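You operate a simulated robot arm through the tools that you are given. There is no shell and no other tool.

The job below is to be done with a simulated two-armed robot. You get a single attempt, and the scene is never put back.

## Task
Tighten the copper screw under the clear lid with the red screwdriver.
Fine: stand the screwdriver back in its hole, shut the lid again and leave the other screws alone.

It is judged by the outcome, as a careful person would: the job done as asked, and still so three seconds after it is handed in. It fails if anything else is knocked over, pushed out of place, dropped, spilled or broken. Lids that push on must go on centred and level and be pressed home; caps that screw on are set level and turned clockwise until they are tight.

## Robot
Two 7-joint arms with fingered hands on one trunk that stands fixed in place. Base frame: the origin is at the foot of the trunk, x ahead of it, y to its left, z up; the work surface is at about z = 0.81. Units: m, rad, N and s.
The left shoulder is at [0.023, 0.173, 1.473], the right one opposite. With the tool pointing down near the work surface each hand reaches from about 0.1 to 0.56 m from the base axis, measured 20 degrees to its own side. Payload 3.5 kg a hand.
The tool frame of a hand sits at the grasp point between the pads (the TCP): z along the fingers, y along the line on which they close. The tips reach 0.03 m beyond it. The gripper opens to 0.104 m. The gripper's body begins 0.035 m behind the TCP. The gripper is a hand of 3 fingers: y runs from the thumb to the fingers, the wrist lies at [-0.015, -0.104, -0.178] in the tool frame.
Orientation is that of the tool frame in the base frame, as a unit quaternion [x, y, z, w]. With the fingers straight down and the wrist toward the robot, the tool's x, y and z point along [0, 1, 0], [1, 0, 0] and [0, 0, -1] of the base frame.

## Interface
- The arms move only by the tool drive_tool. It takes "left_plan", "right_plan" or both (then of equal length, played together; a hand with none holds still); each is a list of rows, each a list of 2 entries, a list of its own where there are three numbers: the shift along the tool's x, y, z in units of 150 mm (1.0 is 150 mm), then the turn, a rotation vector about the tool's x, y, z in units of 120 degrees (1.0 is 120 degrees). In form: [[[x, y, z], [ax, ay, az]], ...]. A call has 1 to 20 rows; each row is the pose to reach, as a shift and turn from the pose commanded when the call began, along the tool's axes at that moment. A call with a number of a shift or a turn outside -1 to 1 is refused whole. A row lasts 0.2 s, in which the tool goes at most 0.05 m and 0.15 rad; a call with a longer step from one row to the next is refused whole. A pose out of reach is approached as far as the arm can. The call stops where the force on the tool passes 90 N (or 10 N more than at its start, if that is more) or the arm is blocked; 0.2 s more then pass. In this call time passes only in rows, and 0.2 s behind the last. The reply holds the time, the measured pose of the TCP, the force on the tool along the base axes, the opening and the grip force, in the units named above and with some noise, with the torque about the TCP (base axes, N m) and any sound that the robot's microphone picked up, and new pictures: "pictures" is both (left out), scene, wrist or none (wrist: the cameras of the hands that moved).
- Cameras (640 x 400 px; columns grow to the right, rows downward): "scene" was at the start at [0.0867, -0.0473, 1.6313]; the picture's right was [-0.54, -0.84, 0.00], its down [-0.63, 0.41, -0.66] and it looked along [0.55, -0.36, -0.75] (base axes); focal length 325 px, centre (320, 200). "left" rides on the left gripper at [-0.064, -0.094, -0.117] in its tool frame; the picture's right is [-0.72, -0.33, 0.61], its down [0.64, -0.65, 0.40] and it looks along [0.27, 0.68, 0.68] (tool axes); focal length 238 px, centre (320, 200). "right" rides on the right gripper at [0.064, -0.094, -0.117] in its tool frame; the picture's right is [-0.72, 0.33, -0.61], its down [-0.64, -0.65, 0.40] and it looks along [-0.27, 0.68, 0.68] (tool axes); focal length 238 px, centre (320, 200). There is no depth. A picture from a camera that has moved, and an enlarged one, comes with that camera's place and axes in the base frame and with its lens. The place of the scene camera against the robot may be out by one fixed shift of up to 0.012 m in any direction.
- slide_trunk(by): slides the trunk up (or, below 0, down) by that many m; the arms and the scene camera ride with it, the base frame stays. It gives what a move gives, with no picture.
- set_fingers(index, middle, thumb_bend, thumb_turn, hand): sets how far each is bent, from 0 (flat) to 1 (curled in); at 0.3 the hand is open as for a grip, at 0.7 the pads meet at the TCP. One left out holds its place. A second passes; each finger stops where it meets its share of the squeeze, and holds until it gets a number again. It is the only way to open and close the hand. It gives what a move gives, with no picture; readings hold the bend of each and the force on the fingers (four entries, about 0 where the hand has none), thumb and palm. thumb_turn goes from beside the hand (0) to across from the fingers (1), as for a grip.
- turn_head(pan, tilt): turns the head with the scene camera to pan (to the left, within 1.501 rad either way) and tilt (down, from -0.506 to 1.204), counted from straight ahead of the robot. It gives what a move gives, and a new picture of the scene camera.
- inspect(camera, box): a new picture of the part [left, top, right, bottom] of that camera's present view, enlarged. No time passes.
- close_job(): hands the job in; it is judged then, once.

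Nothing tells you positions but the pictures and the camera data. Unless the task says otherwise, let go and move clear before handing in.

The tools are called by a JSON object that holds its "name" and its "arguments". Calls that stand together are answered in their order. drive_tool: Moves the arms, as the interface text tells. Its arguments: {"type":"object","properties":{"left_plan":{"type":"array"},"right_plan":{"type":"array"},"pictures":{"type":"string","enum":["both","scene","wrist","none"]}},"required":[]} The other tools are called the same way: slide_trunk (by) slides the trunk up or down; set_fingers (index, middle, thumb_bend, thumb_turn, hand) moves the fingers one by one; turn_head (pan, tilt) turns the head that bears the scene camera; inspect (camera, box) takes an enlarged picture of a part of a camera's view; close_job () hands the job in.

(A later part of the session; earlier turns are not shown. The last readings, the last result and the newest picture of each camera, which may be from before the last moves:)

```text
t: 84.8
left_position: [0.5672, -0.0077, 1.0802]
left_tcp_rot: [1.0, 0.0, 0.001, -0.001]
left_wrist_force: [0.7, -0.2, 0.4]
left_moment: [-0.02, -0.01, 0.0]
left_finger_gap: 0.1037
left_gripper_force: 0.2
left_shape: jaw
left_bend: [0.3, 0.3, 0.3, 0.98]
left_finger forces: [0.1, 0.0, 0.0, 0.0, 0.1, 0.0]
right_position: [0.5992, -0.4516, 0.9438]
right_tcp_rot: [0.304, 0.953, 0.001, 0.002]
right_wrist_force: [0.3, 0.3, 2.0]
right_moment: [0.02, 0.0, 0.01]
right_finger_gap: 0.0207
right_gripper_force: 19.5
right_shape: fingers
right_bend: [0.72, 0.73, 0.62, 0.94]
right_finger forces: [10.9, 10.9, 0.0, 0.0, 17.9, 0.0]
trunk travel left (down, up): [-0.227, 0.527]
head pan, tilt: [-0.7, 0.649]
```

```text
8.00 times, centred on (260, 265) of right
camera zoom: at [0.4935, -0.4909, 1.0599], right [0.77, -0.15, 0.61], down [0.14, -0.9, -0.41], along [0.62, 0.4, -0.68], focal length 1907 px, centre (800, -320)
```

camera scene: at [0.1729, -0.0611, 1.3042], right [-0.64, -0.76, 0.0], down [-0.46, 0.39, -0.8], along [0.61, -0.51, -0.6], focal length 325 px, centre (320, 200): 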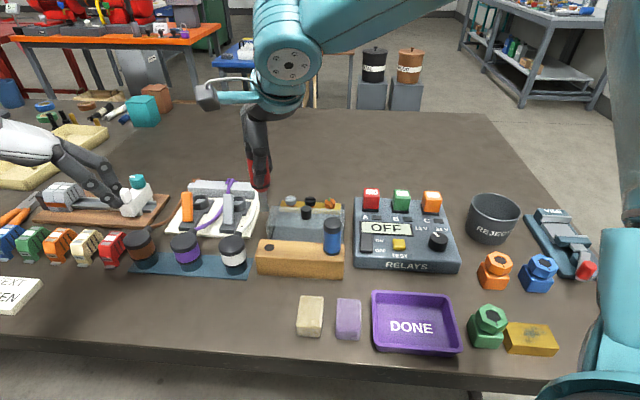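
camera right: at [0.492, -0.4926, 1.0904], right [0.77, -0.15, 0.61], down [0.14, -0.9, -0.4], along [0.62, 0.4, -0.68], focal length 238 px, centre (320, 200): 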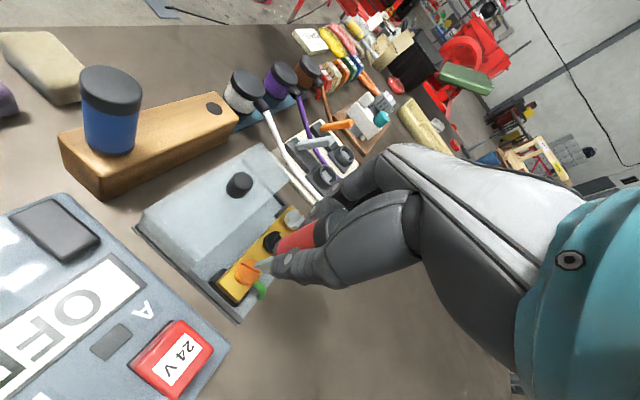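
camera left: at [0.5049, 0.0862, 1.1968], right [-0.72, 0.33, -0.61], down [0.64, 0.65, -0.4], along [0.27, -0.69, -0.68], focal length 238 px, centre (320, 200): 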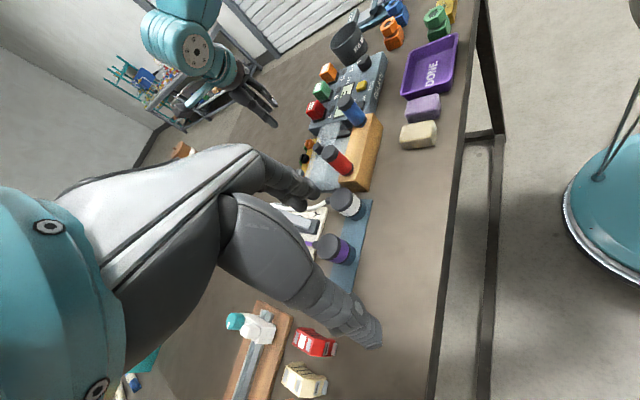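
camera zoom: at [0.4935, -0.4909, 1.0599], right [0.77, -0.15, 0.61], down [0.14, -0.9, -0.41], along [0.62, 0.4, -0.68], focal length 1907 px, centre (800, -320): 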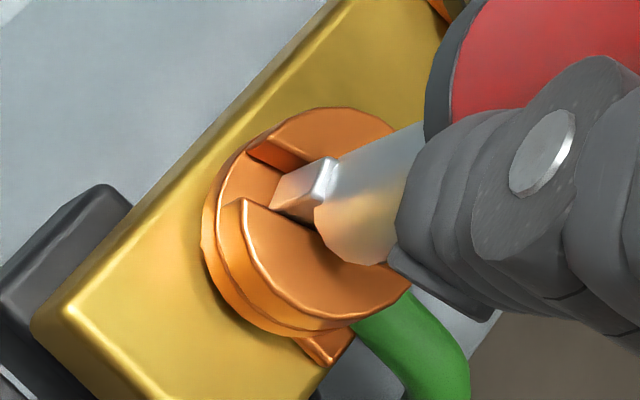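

Engaged again, blade on the slot floor. Turning clockwise 72° about the screw axis and watching the torque.

{"name": "drive_tool", "arguments": {"right_plan": [[[0.002, -0.001, 0.004], [0, 0, 0.0667]], [[0.0037, -0.0018, 0.006], [0, 0, 0.1333]], [[0.0055, -0.0025, 0.006], [0, 0, 0.2]], [[0.0075, -0.003, 0.007], [0, 0, 0.2667]], [[0.0095, -0.003, 0.007], [0, 0, 0.3333]], [[0.0115, -0.0028, 0.008], [0, 0, 0.4]], [[0.0135, -0.0023, 0.008], [0, 0, 0.4667]], [[0.0155, -0.0016, 0.009], [0, 0, 0.5333]], [[0.0172, -0.0005, 0.009], [0, 0, 0.6]]], "pictures": "none"}}

{"name": "inspect", "arguments": {"camera": "scene", "box": [310, 178, 350, 212]}}

{"name": "inspect", "arguments": {"camera": "left", "box": [290, 115, 335, 160]}}

```text
t: 86.8
left_position: [0.569, -0.0094, 1.0805]
left_tcp_rot: [1.0, -0.001, 0.001, 0.0]
left_wrist_force: [-0.6, 0.6, 0.3]
left_moment: [-0.03, 0.01, 0.04]
left_finger_gap: 0.1037
left_gripper_force: 0.2
left_shape: jaw
left_bend: [0.3, 0.3, 0.3, 0.98]
left_finger forces: [0.0, 0.0, 0.0, 0.0, 0.0, 0.1]
right_position: [0.5989, -0.45, 0.9421]
right_tcp_rot: [0.806, 0.592, -0.001, 0.001]
right_wrist_force: [1.8, 0.4, 0.5]
right_moment: [-0.04, -0.1, 0.36]
right_finger_gap: 0.0169
right_gripper_force: 22.1
right_shape: fingers
right_bend: [0.74, 0.74, 0.61, 1.0]
right_finger forces: [12.5, 14.7, 0.0, 0.0, 17.3, 0.0]
trunk travel left (down, up): [-0.227, 0.527]
head pan, tilt: [-0.7, 0.649]
```

```text
11.76 times, centred on (330, 195) of scene
camera zoom: at [0.173, -0.0607, 1.3042], right [-0.64, -0.76, 0.0], down [-0.46, 0.39, -0.8], along [0.61, -0.51, -0.6], focal length 3825 px, centre (202, 259)
```

zoom: 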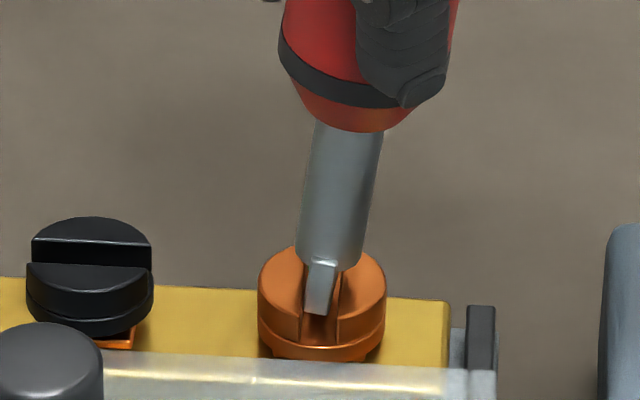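

```text
8.89 times, centred on (312, 138) of left
camera zoom: at [0.5047, 0.0863, 1.1968], right [-0.72, 0.33, -0.61], down [0.64, 0.65, -0.4], along [0.27, -0.68, -0.68], focal length 2119 px, centre (387, 756)
```

zoom: 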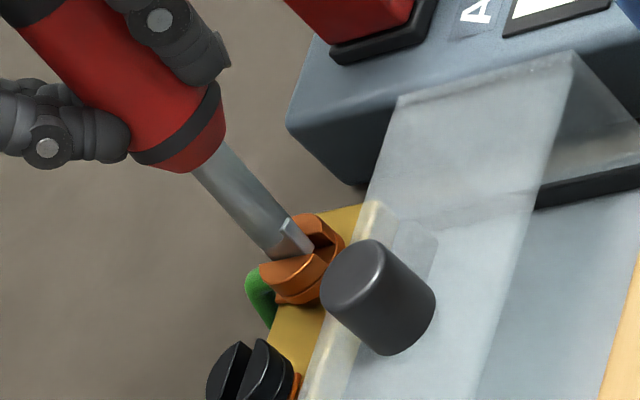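

The torque rose to 0.36 N·m and the driver began slipping in my grip while the screw stopped — it seems to have come up tight. I'll look closely at the slot angle.

{"name": "inspect", "arguments": {"camera": "scene", "box": [318, 192, 343, 212]}}

{"name": "inspect", "arguments": {"camera": "left", "box": [305, 135, 327, 153]}}

{"name": "drive_tool", "arguments": {"right_plan": [[[0, 0, 0], [0, 0, 0]]], "pictures": "wrist"}}

{"name": "inspect", "arguments": {"camera": "right", "box": [235, 240, 285, 290]}}

```text
16.00 times, centred on (330, 202) of scene
camera zoom: at [0.173, -0.0607, 1.3042], right [-0.64, -0.76, 0.0], down [-0.46, 0.39, -0.8], along [0.61, -0.51, -0.6], focal length 5202 px, centre (152, 168)
```

zoom: 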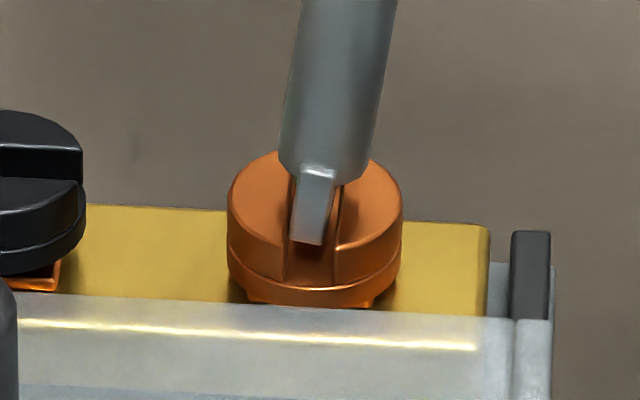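

```text
16.00 times, centred on (316, 144) of left
camera zoom: at [0.5047, 0.0863, 1.1968], right [-0.72, 0.33, -0.61], down [0.64, 0.65, -0.4], along [0.27, -0.68, -0.68], focal length 3814 px, centre (384, 1096)
```

zoom: 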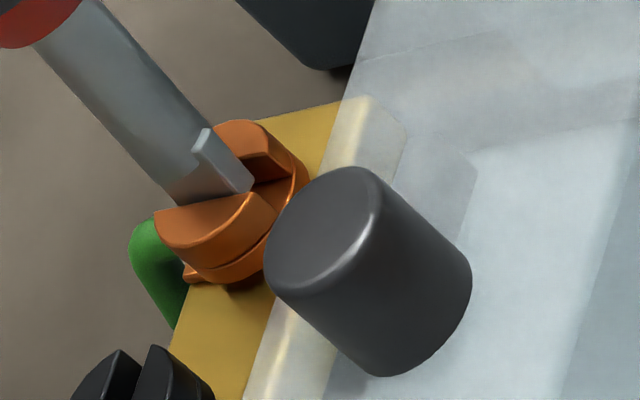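

```text
t: 87.2
left_position: [0.5684, -0.0086, 1.0806]
left_tcp_rot: [1.0, 0.0, 0.001, 0.0]
left_wrist_force: [-0.4, -0.9, 0.0]
left_moment: [0.0, 0.02, 0.02]
left_finger_gap: 0.1035
left_gripper_force: 0.1
left_shape: jaw
left_bend: [0.3, 0.3, 0.3, 0.98]
left_finger forces: [0.0, 0.1, 0.1, 0.1, 0.0, 0.1]
right_position: [0.5985, -0.4484, 0.9432]
right_tcp_rot: [0.807, 0.591, 0.0, 0.0]
right_wrist_force: [1.5, 0.7, 0.1]
right_moment: [-0.02, -0.1, 0.37]
right_finger_gap: 0.017
right_gripper_force: 21.7
right_shape: fingers
right_bend: [0.74, 0.74, 0.61, 1.0]
right_finger forces: [12.1, 14.4, 0.1, 0.0, 17.2, 0.1]
trunk travel left (down, up): [-0.227, 0.527]
head pan, tilt: [-0.7, 0.649]
camera right: at [0.5285, -0.3604, 1.0582], right [0.09, -0.78, 0.61], down [-0.82, -0.41, -0.4], along [0.57, -0.46, -0.68], focal length 238 px, centre (320, 200)
```

right: 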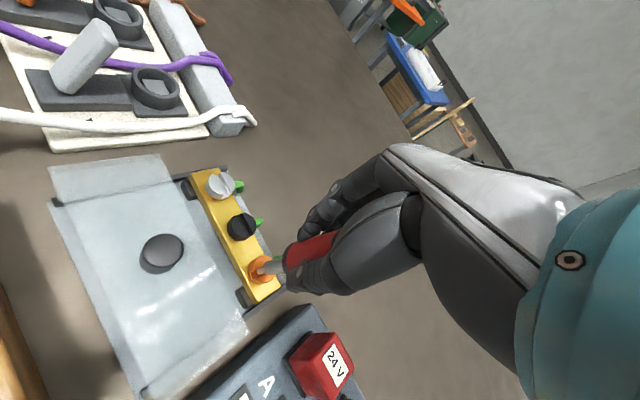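

```text
8.00 times, centred on (260, 265) of right
camera zoom: at [0.5285, -0.3604, 1.0582], right [0.09, -0.78, 0.61], down [-0.82, -0.41, -0.4], along [0.57, -0.46, -0.68], focal length 1907 px, centre (800, -320)
```

zoom: 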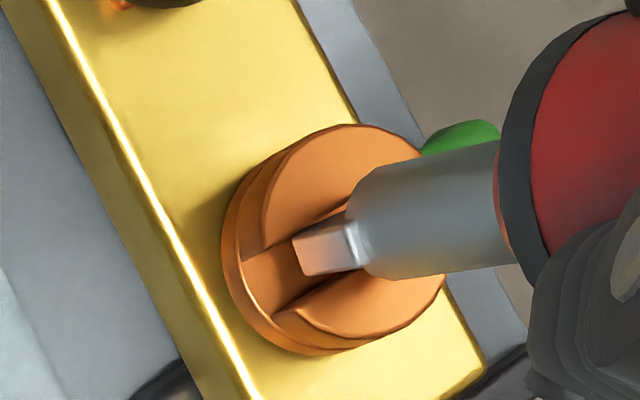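

The slot now stands square across the bar (≈ −46°, a 90° turn from the start) and held against 0.37 N·m while the driver slipped in my fingers — the screw is tight. I'll ease off the torque within the slot's play and lift straight out.

{"name": "drive_tool", "arguments": {"right_plan": [[[0, 0, 0], [0, 0, -0.04]], [[0, 0, 0], [0, 0, -0.08]]], "pictures": "none"}}

```text
t: 87.8
left_position: [0.5679, -0.0084, 1.0806]
left_tcp_rot: [1.0, 0.0, 0.001, -0.001]
left_wrist_force: [1.4, -0.6, 0.0]
left_moment: [-0.04, 0.01, 0.03]
left_finger_gap: 0.1034
left_gripper_force: 0.0
left_shape: jaw
left_bend: [0.3, 0.3, 0.3, 0.98]
left_finger forces: [0.0, 0.0, 0.0, 0.1, 0.0, 0.0]
right_position: [0.5984, -0.4498, 0.9432]
right_tcp_rot: [0.754, 0.657, 0.0, 0.001]
right_wrist_force: [1.3, -0.5, -1.8]
right_moment: [-0.08, 0.02, 0.18]
right_finger_gap: 0.0163
right_gripper_force: 19.3
right_shape: fingers
right_bend: [0.74, 0.74, 0.61, 0.99]
right_finger forces: [10.7, 11.4, 0.0, 0.0, 15.9, 0.0]
trunk travel left (down, up): [-0.227, 0.527]
head pan, tilt: [-0.7, 0.649]
```

{"name": "drive_tool", "arguments": {"right_plan": [[[0, 0, 0], [0, 0, -0.03]], [[0, 0, 0], [0, 0, -0.06]]], "pictures": "none"}}

{"name": "inspect", "arguments": {"camera": "scene", "box": [310, 178, 350, 212]}}

```text
t: 88.4
left_position: [0.5685, -0.0089, 1.08]
left_tcp_rot: [1.0, 0.0, 0.0, 0.0]
left_wrist_force: [-0.3, -0.3, 0.0]
left_moment: [-0.02, -0.02, 0.0]
left_finger_gap: 0.1036
left_gripper_force: 0.1
left_shape: jaw
left_bend: [0.3, 0.3, 0.3, 0.98]
left_finger forces: [0.0, 0.0, 0.0, 0.0, 0.0, 0.0]
right_position: [0.5985, -0.4499, 0.9428]
right_tcp_rot: [0.711, 0.704, 0.0, 0.0]
right_wrist_force: [0.0, -1.7, -2.0]
right_moment: [-0.11, 0.02, 0.08]
right_finger_gap: 0.0164
right_gripper_force: 18.2
right_shape: fingers
right_bend: [0.74, 0.73, 0.61, 0.98]
right_finger forces: [10.3, 11.1, 0.0, 0.0, 15.3, 0.0]
trunk travel left (down, up): [-0.227, 0.527]
head pan, tilt: [-0.7, 0.649]
```

```text
11.76 times, centred on (330, 195) of scene
camera zoom: at [0.1728, -0.0613, 1.3042], right [-0.64, -0.76, 0.0], down [-0.46, 0.39, -0.8], along [0.61, -0.51, -0.6], focal length 3825 px, centre (202, 259)
```

zoom: 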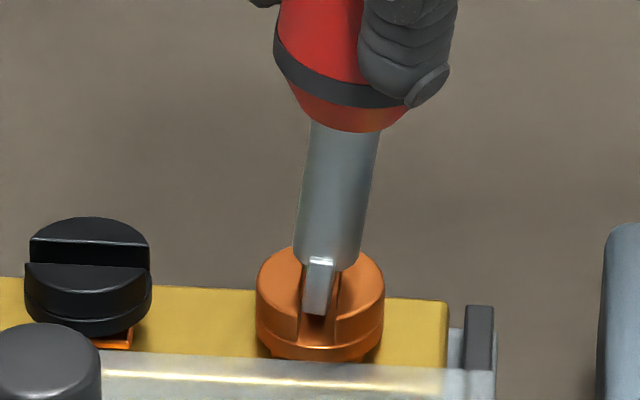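

{"name": "drive_tool", "arguments": {"right_plan": [[[0, 0, 0], [0, 0, -0.025]], [[0, 0, -0.04], [0, 0, -0.025]], [[0, 0, -0.12], [0, 0, -0.025]], [[0, 0, -0.25], [0, 0, -0.025]], [[0, 0, -0.4], [0, 0, -0.025]], [[0, 0, -0.5], [0, 0, -0.025]]], "pictures": "both"}}

{"name": "inspect", "arguments": {"camera": "scene", "box": [300, 140, 360, 212]}}

{"name": "inspect", "arguments": {"camera": "left", "box": [265, 90, 335, 160]}}

{"name": "inspect", "arguments": {"camera": "right", "box": [225, 235, 305, 295]}}

```text
t: 89.8
left_position: [0.5692, -0.0089, 1.0811]
left_tcp_rot: [1.0, 0.0, 0.001, 0.0]
left_wrist_force: [0.6, 0.3, 1.1]
left_moment: [-0.01, 0.0, -0.02]
left_finger_gap: 0.1036
left_gripper_force: 0.0
left_shape: jaw
left_bend: [0.3, 0.3, 0.3, 0.98]
left_finger forces: [0.0, 0.0, 0.0, 0.1, 0.1, 0.0]
right_position: [0.5981, -0.4496, 1.0177]
right_tcp_rot: [0.693, 0.721, 0.001, 0.0]
right_wrist_force: [0.2, -0.2, -0.6]
right_moment: [-0.03, -0.03, 0.04]
right_finger_gap: 0.0165
right_gripper_force: 17.9
right_shape: fingers
right_bend: [0.74, 0.73, 0.62, 0.95]
right_finger forces: [10.5, 9.1, 0.1, 0.0, 15.5, 0.0]
trunk travel left (down, up): [-0.227, 0.527]
head pan, tilt: [-0.7, 0.649]
camera scene: at [0.1727, -0.0609, 1.3043], right [-0.64, -0.76, 0.0], down [-0.46, 0.39, -0.8], along [0.61, -0.51, -0.6], focal length 325 px, centre (320, 200)
camera right: at [0.502, -0.3889, 1.1327], right [0.36, -0.71, 0.61], down [-0.63, -0.67, -0.4], along [0.69, -0.24, -0.68], focal length 238 px, centre (320, 200)
```

scene: 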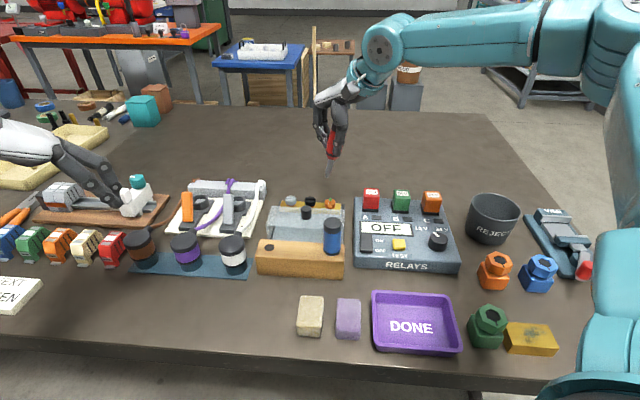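
right: 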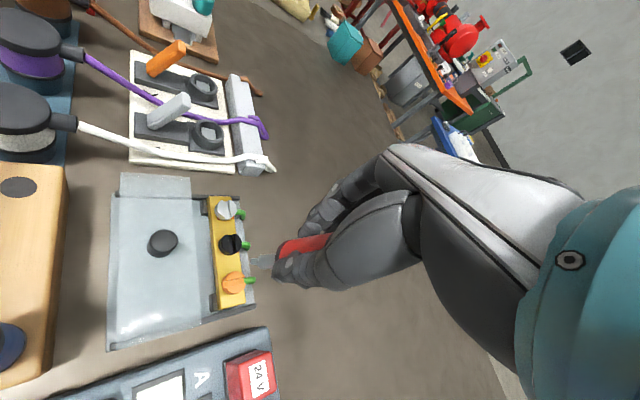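

```text
5.56 times, centred on (330, 176) of scene
camera zoom: at [0.1727, -0.0609, 1.3043], right [-0.64, -0.76, 0.0], down [-0.46, 0.39, -0.8], along [0.61, -0.51, -0.6], focal length 1806 px, centre (264, 333)
```

zoom: 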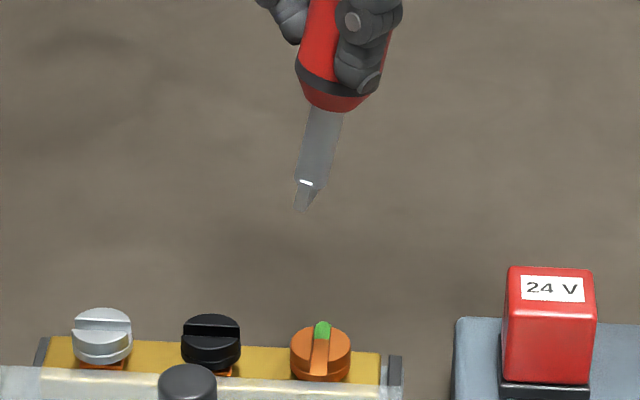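

```text
5.71 times, centred on (300, 125) of left
camera zoom: at [0.5044, 0.0861, 1.1971], right [-0.72, 0.33, -0.62], down [0.64, 0.65, -0.4], along [0.27, -0.68, -0.68], focal length 1362 px, centre (434, 629)
```

zoom: 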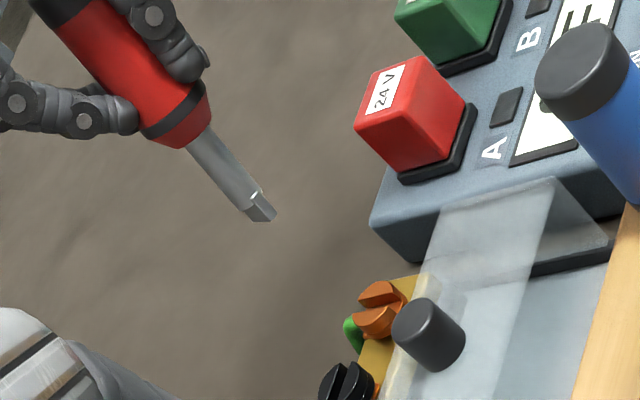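

```text
6.67 times, centred on (265, 265) of right
camera zoom: at [0.502, -0.3889, 1.1327], right [0.36, -0.71, 0.61], down [-0.63, -0.67, -0.4], along [0.69, -0.24, -0.68], focal length 1589 px, centre (687, -233)
```

zoom: 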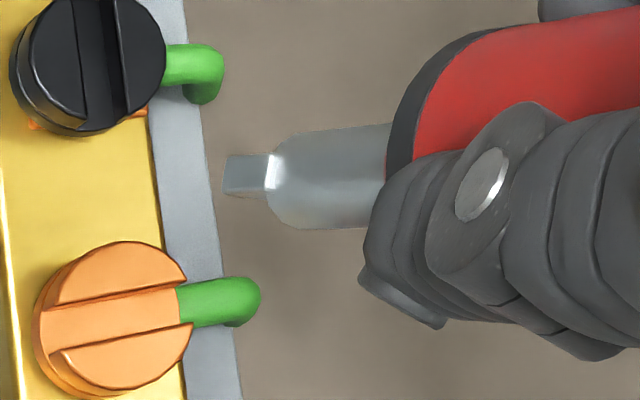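

The copper slot is now square to the bar, in line with its green wire — tight. The driver leans about 11° in my grip after slipping, so I'll tilt the hand to bring it upright, and move toward the hole.

{"name": "drive_tool", "arguments": {"right_plan": [[[0, 0, -0.08], [0.022, -0.0205, 0]], [[0, 0, -0.15], [0.044, -0.041, 0]], [[0, 0, -0.18], [0.0664, -0.0616, 0]]], "pictures": "none"}}

{"name": "inspect", "arguments": {"camera": "scene", "box": [300, 130, 360, 202]}}

{"name": "inspect", "arguments": {"camera": "left", "box": [255, 80, 325, 150]}}

```text
t: 90.6
left_position: [0.5684, -0.0078, 1.0817]
left_tcp_rot: [1.0, 0.0, 0.001, 0.0]
left_wrist_force: [0.8, 0.9, 0.2]
left_moment: [0.0, -0.02, 0.01]
left_finger_gap: 0.1035
left_gripper_force: 0.1
left_shape: jaw
left_bend: [0.3, 0.3, 0.3, 0.98]
left_finger forces: [0.0, 0.1, 0.1, 0.0, 0.0, 0.1]
right_position: [0.5973, -0.4489, 1.0443]
right_tcp_rot: [0.69, 0.718, -0.094, -0.003]
right_wrist_force: [-0.2, 0.2, -0.3]
right_moment: [0.04, 0.0, 0.02]
right_finger_gap: 0.0162
right_gripper_force: 18.0
right_shape: fingers
right_bend: [0.74, 0.73, 0.62, 0.95]
right_finger forces: [10.6, 9.0, 0.0, 0.0, 15.3, 0.0]
trunk travel left (down, up): [-0.227, 0.527]
head pan, tilt: [-0.7, 0.649]
```

```text
5.56 times, centred on (330, 166) of scene
camera zoom: at [0.1729, -0.0609, 1.3042], right [-0.64, -0.76, 0.0], down [-0.46, 0.39, -0.8], along [0.61, -0.51, -0.6], focal length 1806 px, centre (264, 389)
```

zoom: 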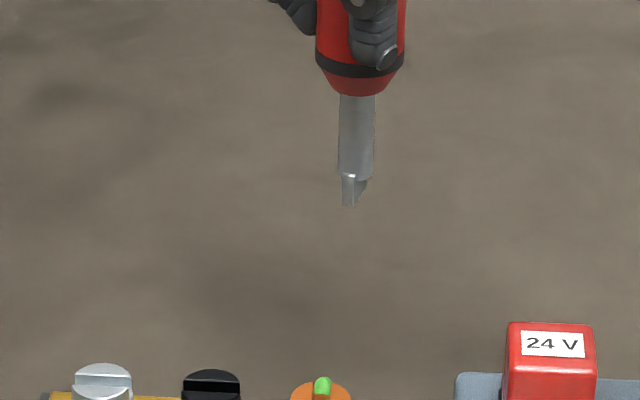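

```text
5.71 times, centred on (290, 115) of left
camera zoom: at [0.5046, 0.0862, 1.1969], right [-0.72, 0.33, -0.61], down [0.64, 0.65, -0.4], along [0.27, -0.68, -0.68], focal length 1362 px, centre (491, 686)
```

zoom: 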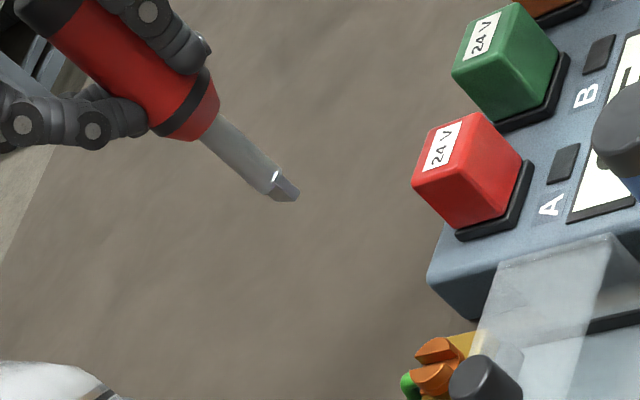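

The driver is upright again. Carrying it back over to the hole, turning the hand to a comfortable yaw on the way.

{"name": "drive_tool", "arguments": {"right_plan": [[[0.1, -0.02, -0.08], [0.003, 0.003, 0.024]], [[0.25, -0.045, -0.12], [0.006, 0.007, 0.048]], [[0.42, -0.075, -0.14], [0.009, 0.01, 0.072]], [[0.58, -0.105, -0.15], [0.012, 0.013, 0.096]], [[0.74, -0.135, -0.155], [0.015, 0.017, 0.12]], [[0.88, -0.16, -0.155], [0.018, 0.02, 0.144]], [[0.97, -0.175, -0.155], [0.0209, 0.0232, 0.1639]]], "pictures": "wrist"}}

{"name": "inspect", "arguments": {"camera": "scene", "box": [240, 150, 310, 260]}}

{"name": "inspect", "arguments": {"camera": "left", "box": [290, 100, 370, 180]}}

{"name": "inspect", "arguments": {"camera": "right", "box": [195, 225, 305, 305]}}

```text
t: 92.2
left_position: [0.568, -0.0081, 1.0793]
left_tcp_rot: [1.0, 0.0, 0.0, 0.0]
left_wrist_force: [-0.3, -0.2, -0.6]
left_moment: [0.01, -0.01, -0.03]
left_finger_gap: 0.1037
left_gripper_force: 0.0
left_shape: jaw
left_bend: [0.3, 0.3, 0.3, 0.98]
left_finger forces: [0.0, 0.0, 0.0, 0.1, 0.0, 0.0]
right_position: [0.5675, -0.301, 1.0533]
right_tcp_rot: [0.804, 0.587, -0.093, -0.018]
right_wrist_force: [0.1, 0.2, -0.4]
right_moment: [-0.03, 0.01, 0.0]
right_finger_gap: 0.0162
right_gripper_force: 17.8
right_shape: fingers
right_bend: [0.74, 0.73, 0.62, 0.95]
right_finger forces: [10.4, 9.0, 0.0, 0.0, 15.4, 0.0]
trunk travel left (down, up): [-0.227, 0.527]
head pan, tilt: [-0.7, 0.649]
camera right: at [0.5187, -0.2031, 1.1712], right [0.2, -0.73, 0.65], down [-0.87, -0.44, -0.23], along [0.45, -0.52, -0.73], focal length 238 px, centre (320, 200)
```

right: 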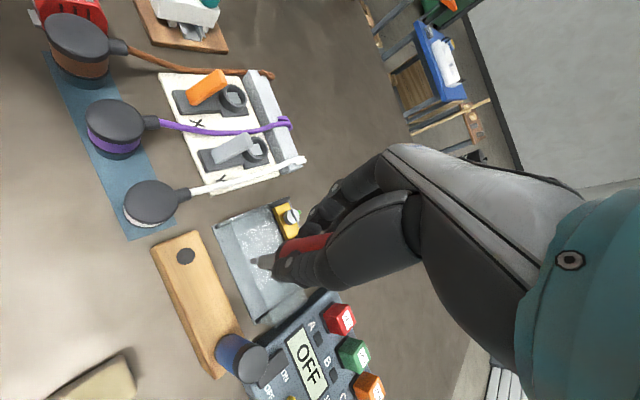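

```text
3.64 times, centred on (275, 205) of scene
camera zoom: at [0.1728, -0.0609, 1.3042], right [-0.64, -0.76, 0.0], down [-0.46, 0.39, -0.8], along [0.61, -0.51, -0.6], focal length 1182 px, centre (484, 182)
```

zoom: 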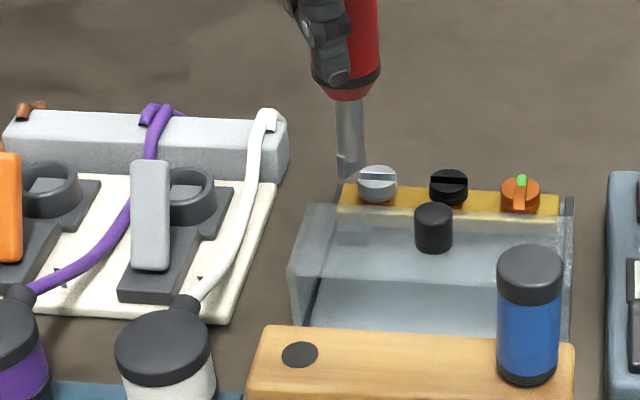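

```text
5.00 times, centred on (330, 140) of left
camera zoom: at [0.5045, 0.0862, 1.197], right [-0.72, 0.33, -0.61], down [0.64, 0.65, -0.4], along [0.27, -0.68, -0.68], focal length 1192 px, centre (270, 500)
```

zoom: 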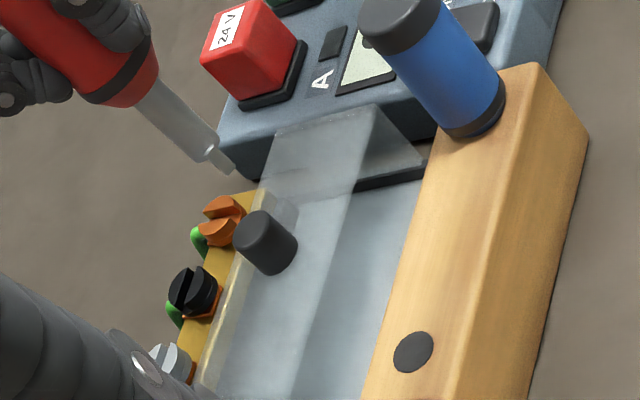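

```text
5.00 times, centred on (250, 265) of right
camera zoom: at [0.5187, -0.2031, 1.1712], right [0.2, -0.73, 0.65], down [-0.87, -0.44, -0.23], along [0.45, -0.52, -0.73], focal length 1192 px, centre (670, -125)
```

zoom: 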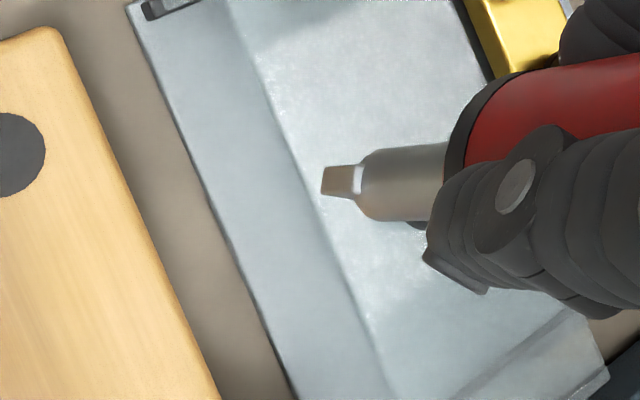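

Tip is at (0.555, −0.2955, 0.957), still leaning ~4° toward +y. I'll correct that while shifting over the hole and lowering partway, then re-check.

{"name": "drive_tool", "arguments": {"right_plan": [[[0.09, -0.035, 0], [-0.003, -0.01, 0.002]], [[0.18, -0.07, 0], [-0.006, -0.021, 0.004]], [[0.267, -0.104, -0.02], [-0.0098, -0.0314, 0.0057]], [[0.29, -0.08, 0.16], [-0.0098, -0.0314, 0.0057]], [[0.314, -0.053, 0.34], [-0.0098, -0.0314, 0.0057]]], "pictures": "wrist"}}

{"name": "inspect", "arguments": {"camera": "scene", "box": [240, 190, 300, 260]}}

{"name": "inspect", "arguments": {"camera": "left", "box": [315, 125, 370, 180]}}

{"name": "inspect", "arguments": {"camera": "right", "box": [215, 235, 305, 295]}}

```text
t: 93.4
left_position: [0.5681, -0.0086, 1.0807]
left_tcp_rot: [1.0, 0.001, 0.001, 0.001]
left_wrist_force: [-0.2, -0.2, 0.1]
left_moment: [0.0, -0.02, 0.03]
left_finger_gap: 0.1036
left_gripper_force: 0.1
left_shape: jaw
left_bend: [0.3, 0.3, 0.3, 0.98]
left_finger forces: [0.0, 0.0, 0.1, 0.0, 0.0, 0.0]
right_position: [0.5663, -0.2595, 0.996]
right_tcp_rot: [0.804, 0.584, -0.112, 0.01]
right_wrist_force: [0.5, -0.5, -1.8]
right_moment: [0.02, -0.03, 0.01]
right_finger_gap: 0.016
right_gripper_force: 17.4
right_shape: fingers
right_bend: [0.74, 0.73, 0.62, 0.95]
right_finger forces: [10.3, 9.0, 0.1, 0.1, 15.5, 0.0]
trunk travel left (down, up): [-0.227, 0.527]
head pan, tilt: [-0.7, 0.649]
camera right: at [0.5166, -0.1521, 1.1077], right [0.2, -0.69, 0.7], down [-0.87, -0.45, -0.2], along [0.45, -0.57, -0.69], focal length 238 px, centre (320, 200)
```

right: 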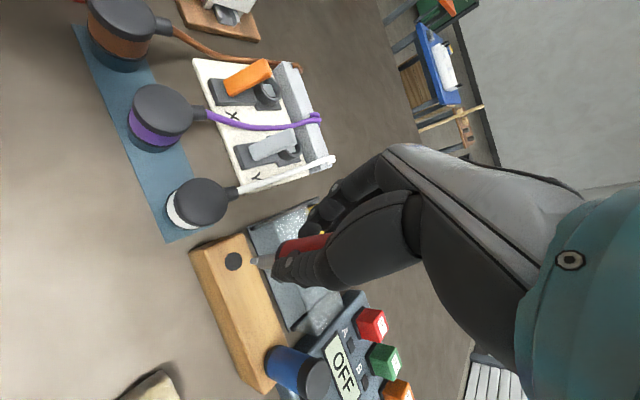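

```text
5.71 times, centred on (270, 225) of scene
camera zoom: at [0.1731, -0.0612, 1.3041], right [-0.64, -0.76, 0.0], down [-0.46, 0.39, -0.8], along [0.61, -0.51, -0.6], focal length 1858 px, centre (606, 57)
```

zoom: 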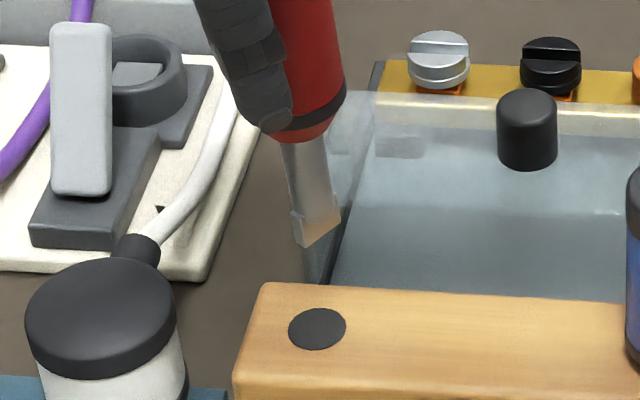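

```text
7.27 times, centred on (342, 152) of left
camera zoom: at [0.5048, 0.0859, 1.1968], right [-0.72, 0.33, -0.61], down [0.64, 0.65, -0.4], along [0.27, -0.68, -0.68], focal length 1734 px, centre (156, 546)
```

zoom: 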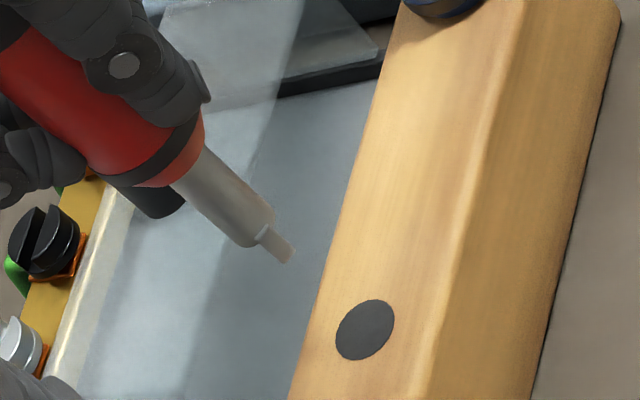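

```text
6.67 times, centred on (260, 265) of right
camera zoom: at [0.5166, -0.1521, 1.1077], right [0.2, -0.69, 0.7], down [-0.87, -0.45, -0.2], along [0.45, -0.57, -0.69], focal length 1589 px, centre (720, -233)
```

zoom: 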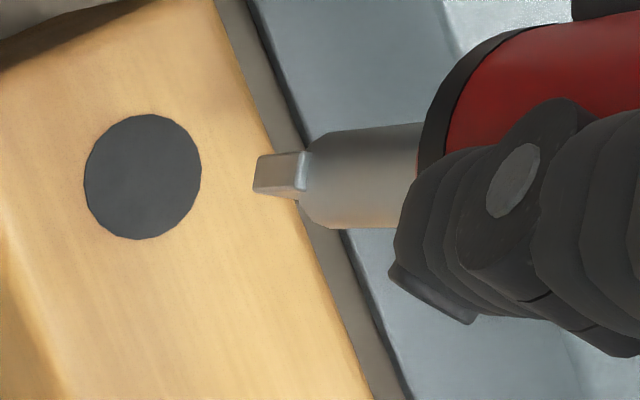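

The tip is at (0.5534, −0.2596) directly over the hole. Lowering the driver in.

{"name": "drive_tool", "arguments": {"right_plan": [[[0.019, 0.0115, 0.0975], [0, 0, 0]], [[0.038, 0.023, 0.195], [0, 0, 0]], [[0.0575, 0.0345, 0.2925], [0, 0, 0]], [[0.0767, 0.0459, 0.39], [0, 0, 0]]], "pictures": "none"}}

{"name": "inspect", "arguments": {"camera": "scene", "box": [235, 190, 305, 260]}}

{"name": "inspect", "arguments": {"camera": "left", "box": [305, 115, 375, 185]}}

```text
t: 94.4
left_position: [0.568, -0.0086, 1.0802]
left_tcp_rot: [1.0, 0.0, 0.001, -0.001]
left_wrist_force: [-0.3, 0.9, -0.2]
left_moment: [0.0, -0.01, -0.03]
left_finger_gap: 0.1037
left_gripper_force: 0.1
left_shape: jaw
left_bend: [0.3, 0.3, 0.3, 0.98]
left_finger forces: [0.0, 0.0, 0.0, 0.1, 0.0, 0.1]
right_position: [0.5652, -0.2596, 0.9359]
right_tcp_rot: [0.804, 0.584, -0.113, 0.01]
right_wrist_force: [-1.4, 0.0, -1.0]
right_moment: [0.14, 0.06, 0.0]
right_finger_gap: 0.016
right_gripper_force: 16.7
right_shape: fingers
right_bend: [0.74, 0.73, 0.62, 0.95]
right_finger forces: [9.9, 8.1, 0.0, 0.0, 15.6, 0.0]
trunk travel left (down, up): [-0.227, 0.527]
head pan, tilt: [-0.7, 0.649]
```

```text
5.71 times, centred on (270, 225) of scene
camera zoom: at [0.1729, -0.061, 1.3042], right [-0.64, -0.76, 0.0], down [-0.46, 0.39, -0.8], along [0.61, -0.51, -0.6], focal length 1858 px, centre (606, 57)
```

zoom: 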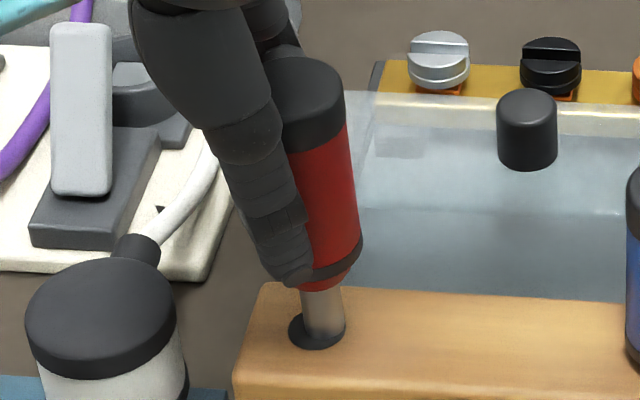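

```text
5.71 times, centred on (340, 150) of left
camera zoom: at [0.5046, 0.086, 1.1969], right [-0.72, 0.33, -0.61], down [0.64, 0.65, -0.4], along [0.27, -0.68, -0.68], focal length 1362 px, centre (206, 486)
```

zoom: 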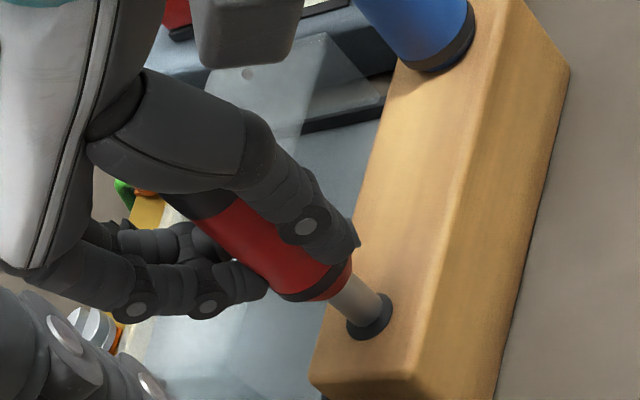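

Half in and free of load. Continuing down slowly toward the seat.

{"name": "drive_tool", "arguments": {"right_plan": [[[0.0128, 0.0077, 0.065], [0, 0, 0]], [[0.0255, 0.0153, 0.13], [0, 0, 0]]], "pictures": "none"}}

{"name": "inspect", "arguments": {"camera": "scene", "box": [235, 190, 305, 260]}}

{"name": "inspect", "arguments": {"camera": "left", "box": [305, 115, 375, 185]}}

```text
t: 95.0
left_position: [0.5679, -0.0088, 1.0809]
left_tcp_rot: [1.0, -0.001, 0.001, -0.001]
left_wrist_force: [0.5, 0.2, -0.1]
left_moment: [0.0, 0.01, -0.02]
left_finger_gap: 0.1035
left_gripper_force: 0.0
left_shape: jaw
left_bend: [0.3, 0.3, 0.3, 0.98]
left_finger forces: [0.0, 0.0, 0.0, 0.0, 0.1, 0.1]
right_position: [0.5652, -0.2593, 0.9136]
right_tcp_rot: [0.804, 0.584, -0.113, 0.01]
right_wrist_force: [1.3, 0.4, -0.9]
right_moment: [0.02, 0.02, -0.01]
right_finger_gap: 0.016
right_gripper_force: 17.4
right_shape: fingers
right_bend: [0.74, 0.73, 0.63, 0.95]
right_finger forces: [10.0, 9.3, 0.1, 0.0, 15.6, 0.0]
trunk travel left (down, up): [-0.227, 0.527]
head pan, tilt: [-0.7, 0.649]
```

```text
5.71 times, centred on (270, 225) of scene
camera zoom: at [0.1729, -0.0611, 1.3042], right [-0.64, -0.76, 0.0], down [-0.46, 0.39, -0.8], along [0.61, -0.51, -0.6], focal length 1858 px, centre (606, 57)
```

zoom: 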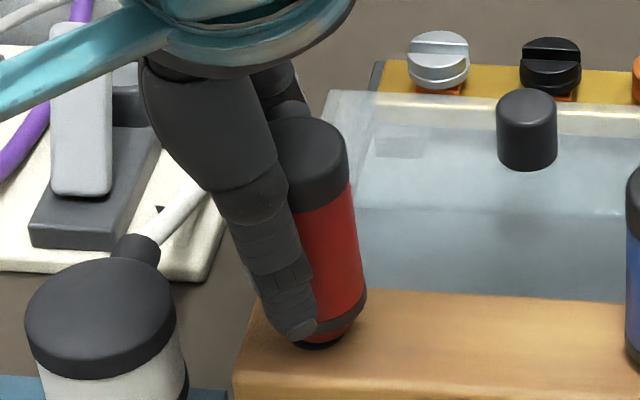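

```text
5.71 times, centred on (340, 150) of left
camera zoom: at [0.5046, 0.086, 1.197], right [-0.72, 0.33, -0.61], down [0.64, 0.65, -0.4], along [0.27, -0.68, -0.68], focal length 1362 px, centre (206, 486)
```

zoom: 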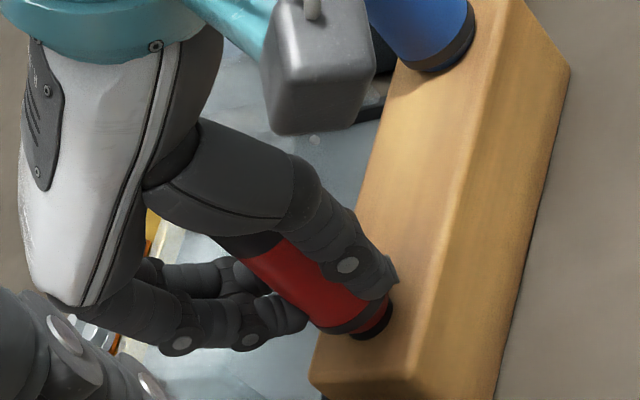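

{"name": "drive_tool", "arguments": {"right_plan": [[[0.0039, 0.0023, 0.02], [0, 0, 0]], [[0.0069, 0.0041, 0.035], [0, 0, 0]]], "pictures": "none"}}

```text
t: 95.6
left_position: [0.5678, -0.0081, 1.0811]
left_tcp_rot: [1.0, 0.0, 0.001, 0.0]
left_wrist_force: [0.4, 0.1, -0.1]
left_moment: [0.01, 0.03, 0.04]
left_finger_gap: 0.1034
left_gripper_force: 0.1
left_shape: jaw
left_bend: [0.3, 0.3, 0.3, 0.98]
left_finger forces: [0.0, 0.0, 0.0, 0.0, 0.0, 0.1]
right_position: [0.5665, -0.2588, 0.9107]
right_tcp_rot: [0.804, 0.584, -0.112, 0.01]
right_wrist_force: [-0.3, 0.7, -1.2]
right_moment: [0.04, 0.01, -0.02]
right_finger_gap: 0.0159
right_gripper_force: 16.9
right_shape: fingers
right_bend: [0.74, 0.73, 0.63, 0.95]
right_finger forces: [9.8, 9.1, 0.0, 0.0, 15.5, 0.0]
trunk travel left (down, up): [-0.227, 0.527]
head pan, tilt: [-0.7, 0.649]
```

{"name": "drive_tool", "arguments": {"right_plan": [[[0.002, 0.0012, 0.01], [0, 0, 0]], [[0.0039, 0.0023, 0.02], [0, 0, 0]]], "pictures": "none"}}

{"name": "inspect", "arguments": {"camera": "left", "box": [305, 115, 375, 185]}}

{"name": "inspect", "arguments": {"camera": "scene", "box": [235, 190, 305, 260]}}

```text
t: 96.2
left_position: [0.5686, -0.0089, 1.0806]
left_tcp_rot: [1.0, 0.0, 0.001, -0.001]
left_wrist_force: [0.7, -0.6, 0.6]
left_moment: [0.0, 0.02, 0.01]
left_finger_gap: 0.1036
left_gripper_force: 0.1
left_shape: jaw
left_bend: [0.3, 0.3, 0.3, 0.98]
left_finger forces: [0.0, 0.0, 0.0, 0.0, 0.1, 0.0]
right_position: [0.5657, -0.2586, 0.9081]
right_tcp_rot: [0.804, 0.583, -0.113, 0.01]
right_wrist_force: [-0.2, 0.3, -0.9]
right_moment: [0.05, 0.02, 0.0]
right_finger_gap: 0.0162
right_gripper_force: 17.1
right_shape: fingers
right_bend: [0.74, 0.73, 0.63, 0.95]
right_finger forces: [9.8, 9.0, 0.0, 0.0, 15.5, 0.1]
trunk travel left (down, up): [-0.227, 0.527]
head pan, tilt: [-0.7, 0.649]
```

```text
5.71 times, centred on (340, 150) of left
camera zoom: at [0.5045, 0.086, 1.197], right [-0.72, 0.33, -0.61], down [0.64, 0.65, -0.4], along [0.27, -0.68, -0.68], focal length 1362 px, centre (206, 486)
```

zoom: 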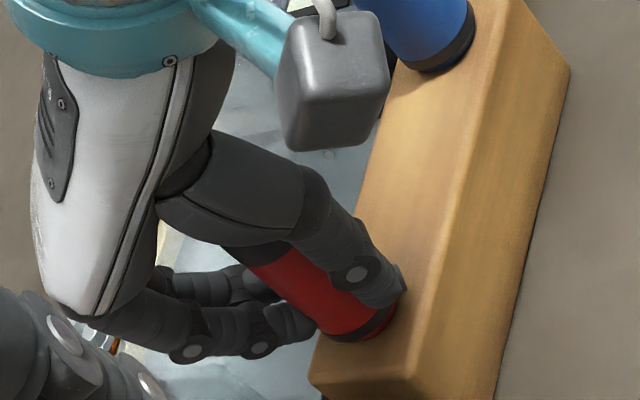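

```text
5.71 times, centred on (270, 225) of scene
camera zoom: at [0.1727, -0.061, 1.3042], right [-0.64, -0.76, 0.0], down [-0.46, 0.39, -0.8], along [0.61, -0.51, -0.6], focal length 1858 px, centre (606, 57)
```

zoom: 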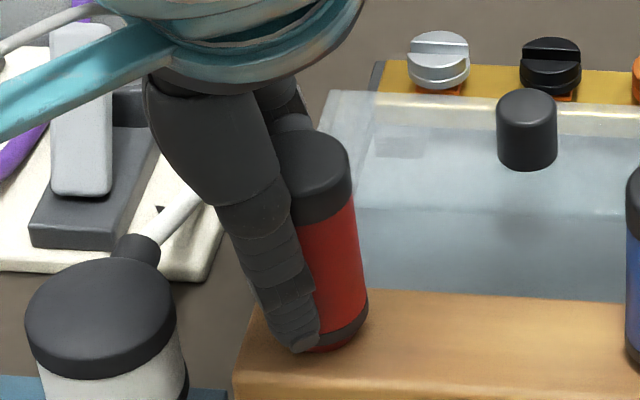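

Nearly seated. Releasing the driver now.

{"name": "set_fingers", "arguments": {"hand": "right", "index": 0.5, "middle": 0.5, "thumb_bend": 0.45}}

{"name": "inspect", "arguments": {"camera": "left", "box": [295, 105, 375, 185]}}

{"name": "inspect", "arguments": {"camera": "scene", "box": [225, 180, 305, 260]}}

```text
t: 97.2
left_position: [0.5679, -0.0089, 1.0808]
left_tcp_rot: [1.0, 0.0, 0.0, 0.0]
left_wrist_force: [0.8, -0.1, -1.0]
left_moment: [0.04, 0.04, 0.05]
left_finger_gap: 0.1035
left_gripper_force: 0.0
left_shape: jaw
left_bend: [0.3, 0.3, 0.3, 0.98]
left_finger forces: [0.0, 0.0, 0.1, 0.0, 0.0, 0.0]
right_position: [0.5648, -0.259, 0.9095]
right_tcp_rot: [0.804, 0.583, -0.113, 0.011]
right_wrist_force: [0.7, 0.0, 0.0]
right_moment: [-0.01, -0.01, -0.02]
right_finger_gap: 0.058
right_gripper_force: 0.1
right_shape: fingers
right_bend: [0.5, 0.5, 0.45, 0.97]
right_finger forces: [0.0, 0.1, 0.0, 0.0, 0.0, 0.0]
trunk travel left (down, up): [-0.227, 0.527]
head pan, tilt: [-0.7, 0.649]
```

```text
5.00 times, centred on (335, 145) of left
camera zoom: at [0.5044, 0.086, 1.1971], right [-0.72, 0.33, -0.61], down [0.64, 0.65, -0.4], along [0.27, -0.68, -0.68], focal length 1192 px, centre (245, 475)
```

zoom: 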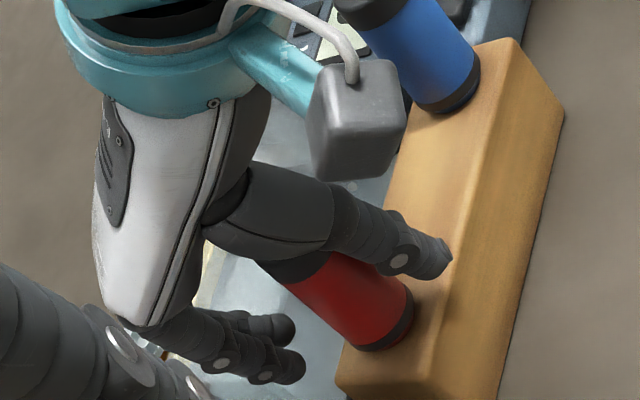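

```text
5.00 times, centred on (265, 220) of scene
camera zoom: at [0.1727, -0.061, 1.3043], right [-0.64, -0.76, 0.0], down [-0.46, 0.39, -0.8], along [0.61, -0.51, -0.6], focal length 1626 px, centre (595, 100)
```

zoom: 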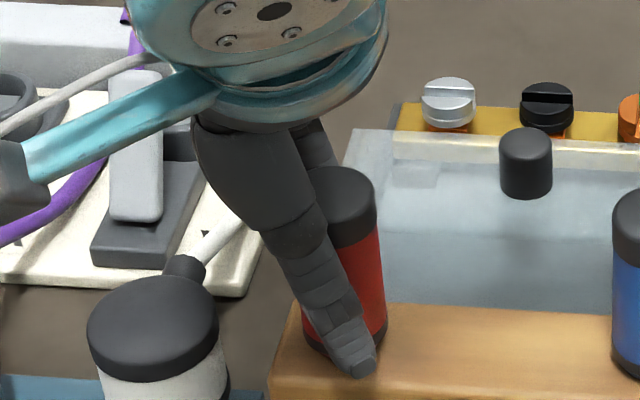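

The driver is standing in its hole. Opening fully and retreating straight up.

{"name": "set_fingers", "arguments": {"hand": "right", "index": 0.3, "middle": 0.3, "thumb_bend": 0.3}}

{"name": "drive_tool", "arguments": {"right_plan": [[[-0.015, -0.009, -0.08], [0, 0, 0]], [[-0.045, -0.027, -0.23], [0, 0, 0]], [[-0.09, -0.054, -0.46], [0, 0, 0]], [[-0.14, -0.084, -0.72], [0, 0, 0]], [[-0.18, -0.107, -0.92], [0, 0, 0]]], "pictures": "both"}}

{"name": "inspect", "arguments": {"camera": "scene", "box": [225, 170, 365, 290]}}

{"name": "inspect", "arguments": {"camera": "left", "box": [280, 90, 400, 210]}}

```text
t: 98.2
left_position: [0.5676, -0.009, 1.0796]
left_tcp_rot: [1.0, 0.0, 0.002, 0.0]
left_wrist_force: [-0.1, -0.2, 0.0]
left_moment: [0.06, -0.02, 0.0]
left_finger_gap: 0.1036
left_gripper_force: 0.1
left_shape: jaw
left_bend: [0.3, 0.3, 0.3, 0.98]
left_finger forces: [0.0, 0.0, 0.0, 0.0, 0.1, 0.0]
right_position: [0.5653, -0.2587, 0.909]
right_tcp_rot: [0.804, 0.584, -0.112, 0.01]
right_wrist_force: [-1.0, -0.5, 0.0]
right_moment: [0.0, 0.0, -0.04]
right_finger_gap: 0.1029
right_gripper_force: 0.1
right_shape: fingers
right_bend: [0.3, 0.3, 0.3, 0.97]
right_finger forces: [0.0, 0.0, 0.0, 0.0, 0.0, 0.1]
trunk travel left (down, up): [-0.227, 0.527]
head pan, tilt: [-0.7, 0.649]
```

```text
t: 99.4
left_position: [0.5685, -0.0094, 1.0811]
left_tcp_rot: [1.0, 0.0, 0.001, 0.001]
left_wrist_force: [0.8, 0.2, 0.4]
left_moment: [0.01, -0.03, -0.05]
left_finger_gap: 0.1038
left_gripper_force: 0.1
left_shape: jaw
left_bend: [0.3, 0.3, 0.3, 0.98]
left_finger forces: [0.0, 0.0, 0.1, 0.1, 0.0, 0.1]
right_position: [0.5647, -0.2616, 1.0512]
right_tcp_rot: [0.804, 0.583, -0.113, 0.01]
right_wrist_force: [-0.2, -0.4, -0.1]
right_moment: [-0.01, 0.01, 0.0]
right_finger_gap: 0.1028
right_gripper_force: 0.2
right_shape: fingers
right_bend: [0.3, 0.3, 0.3, 0.97]
right_finger forces: [0.1, 0.1, 0.1, 0.0, 0.1, 0.0]
trunk travel left (down, up): [-0.227, 0.527]
head pan, tilt: [-0.7, 0.649]
camera scene: at [0.1724, -0.0609, 1.3043], right [-0.64, -0.76, 0.0], down [-0.46, 0.39, -0.8], along [0.61, -0.51, -0.6], focal length 325 px, centre (320, 200)
camera right: at [0.515, -0.154, 1.1633], right [0.2, -0.69, 0.7], down [-0.87, -0.45, -0.2], along [0.45, -0.57, -0.69], focal length 238 px, centre (320, 200)
```

scene: 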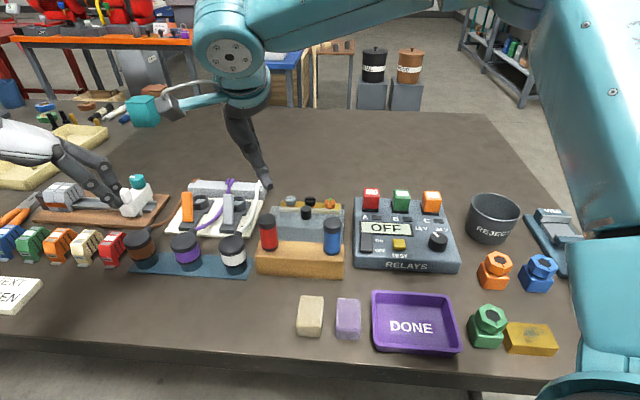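
right: 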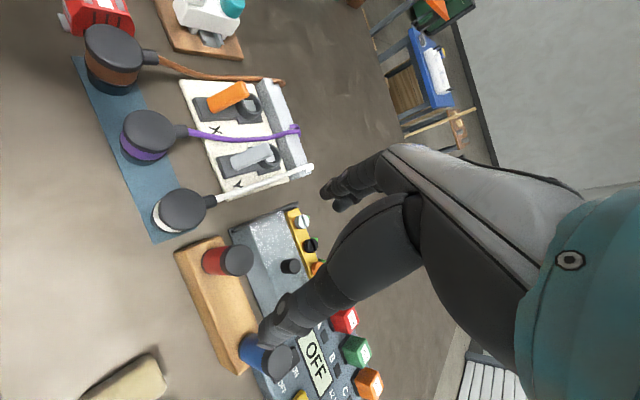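

```text
3.33 times, centred on (295, 230) of scene
camera zoom: at [0.1724, -0.0609, 1.3043], right [-0.64, -0.76, 0.0], down [-0.46, 0.39, -0.8], along [0.61, -0.51, -0.6], focal length 1084 px, centre (403, 100)
```

zoom: 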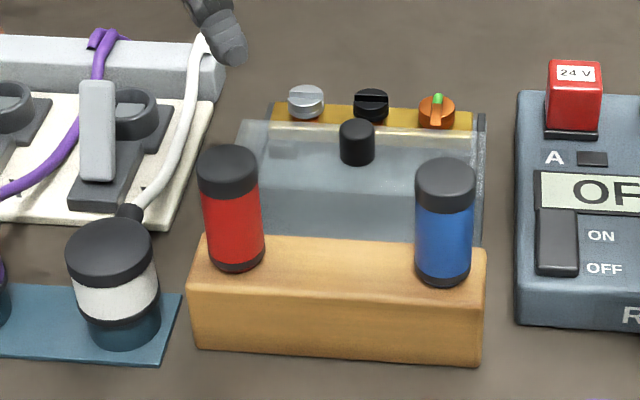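

```text
3.33 times, centred on (340, 150) of left
camera zoom: at [0.5041, 0.0861, 1.1973], right [-0.72, 0.33, -0.62], down [0.64, 0.65, -0.4], along [0.27, -0.68, -0.68], focal length 794 px, centre (253, 367)
```

zoom: 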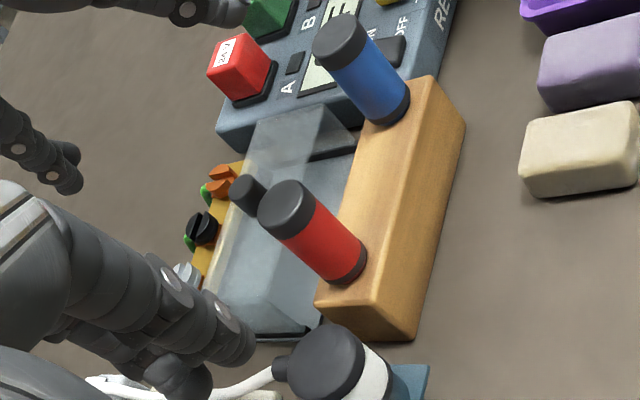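

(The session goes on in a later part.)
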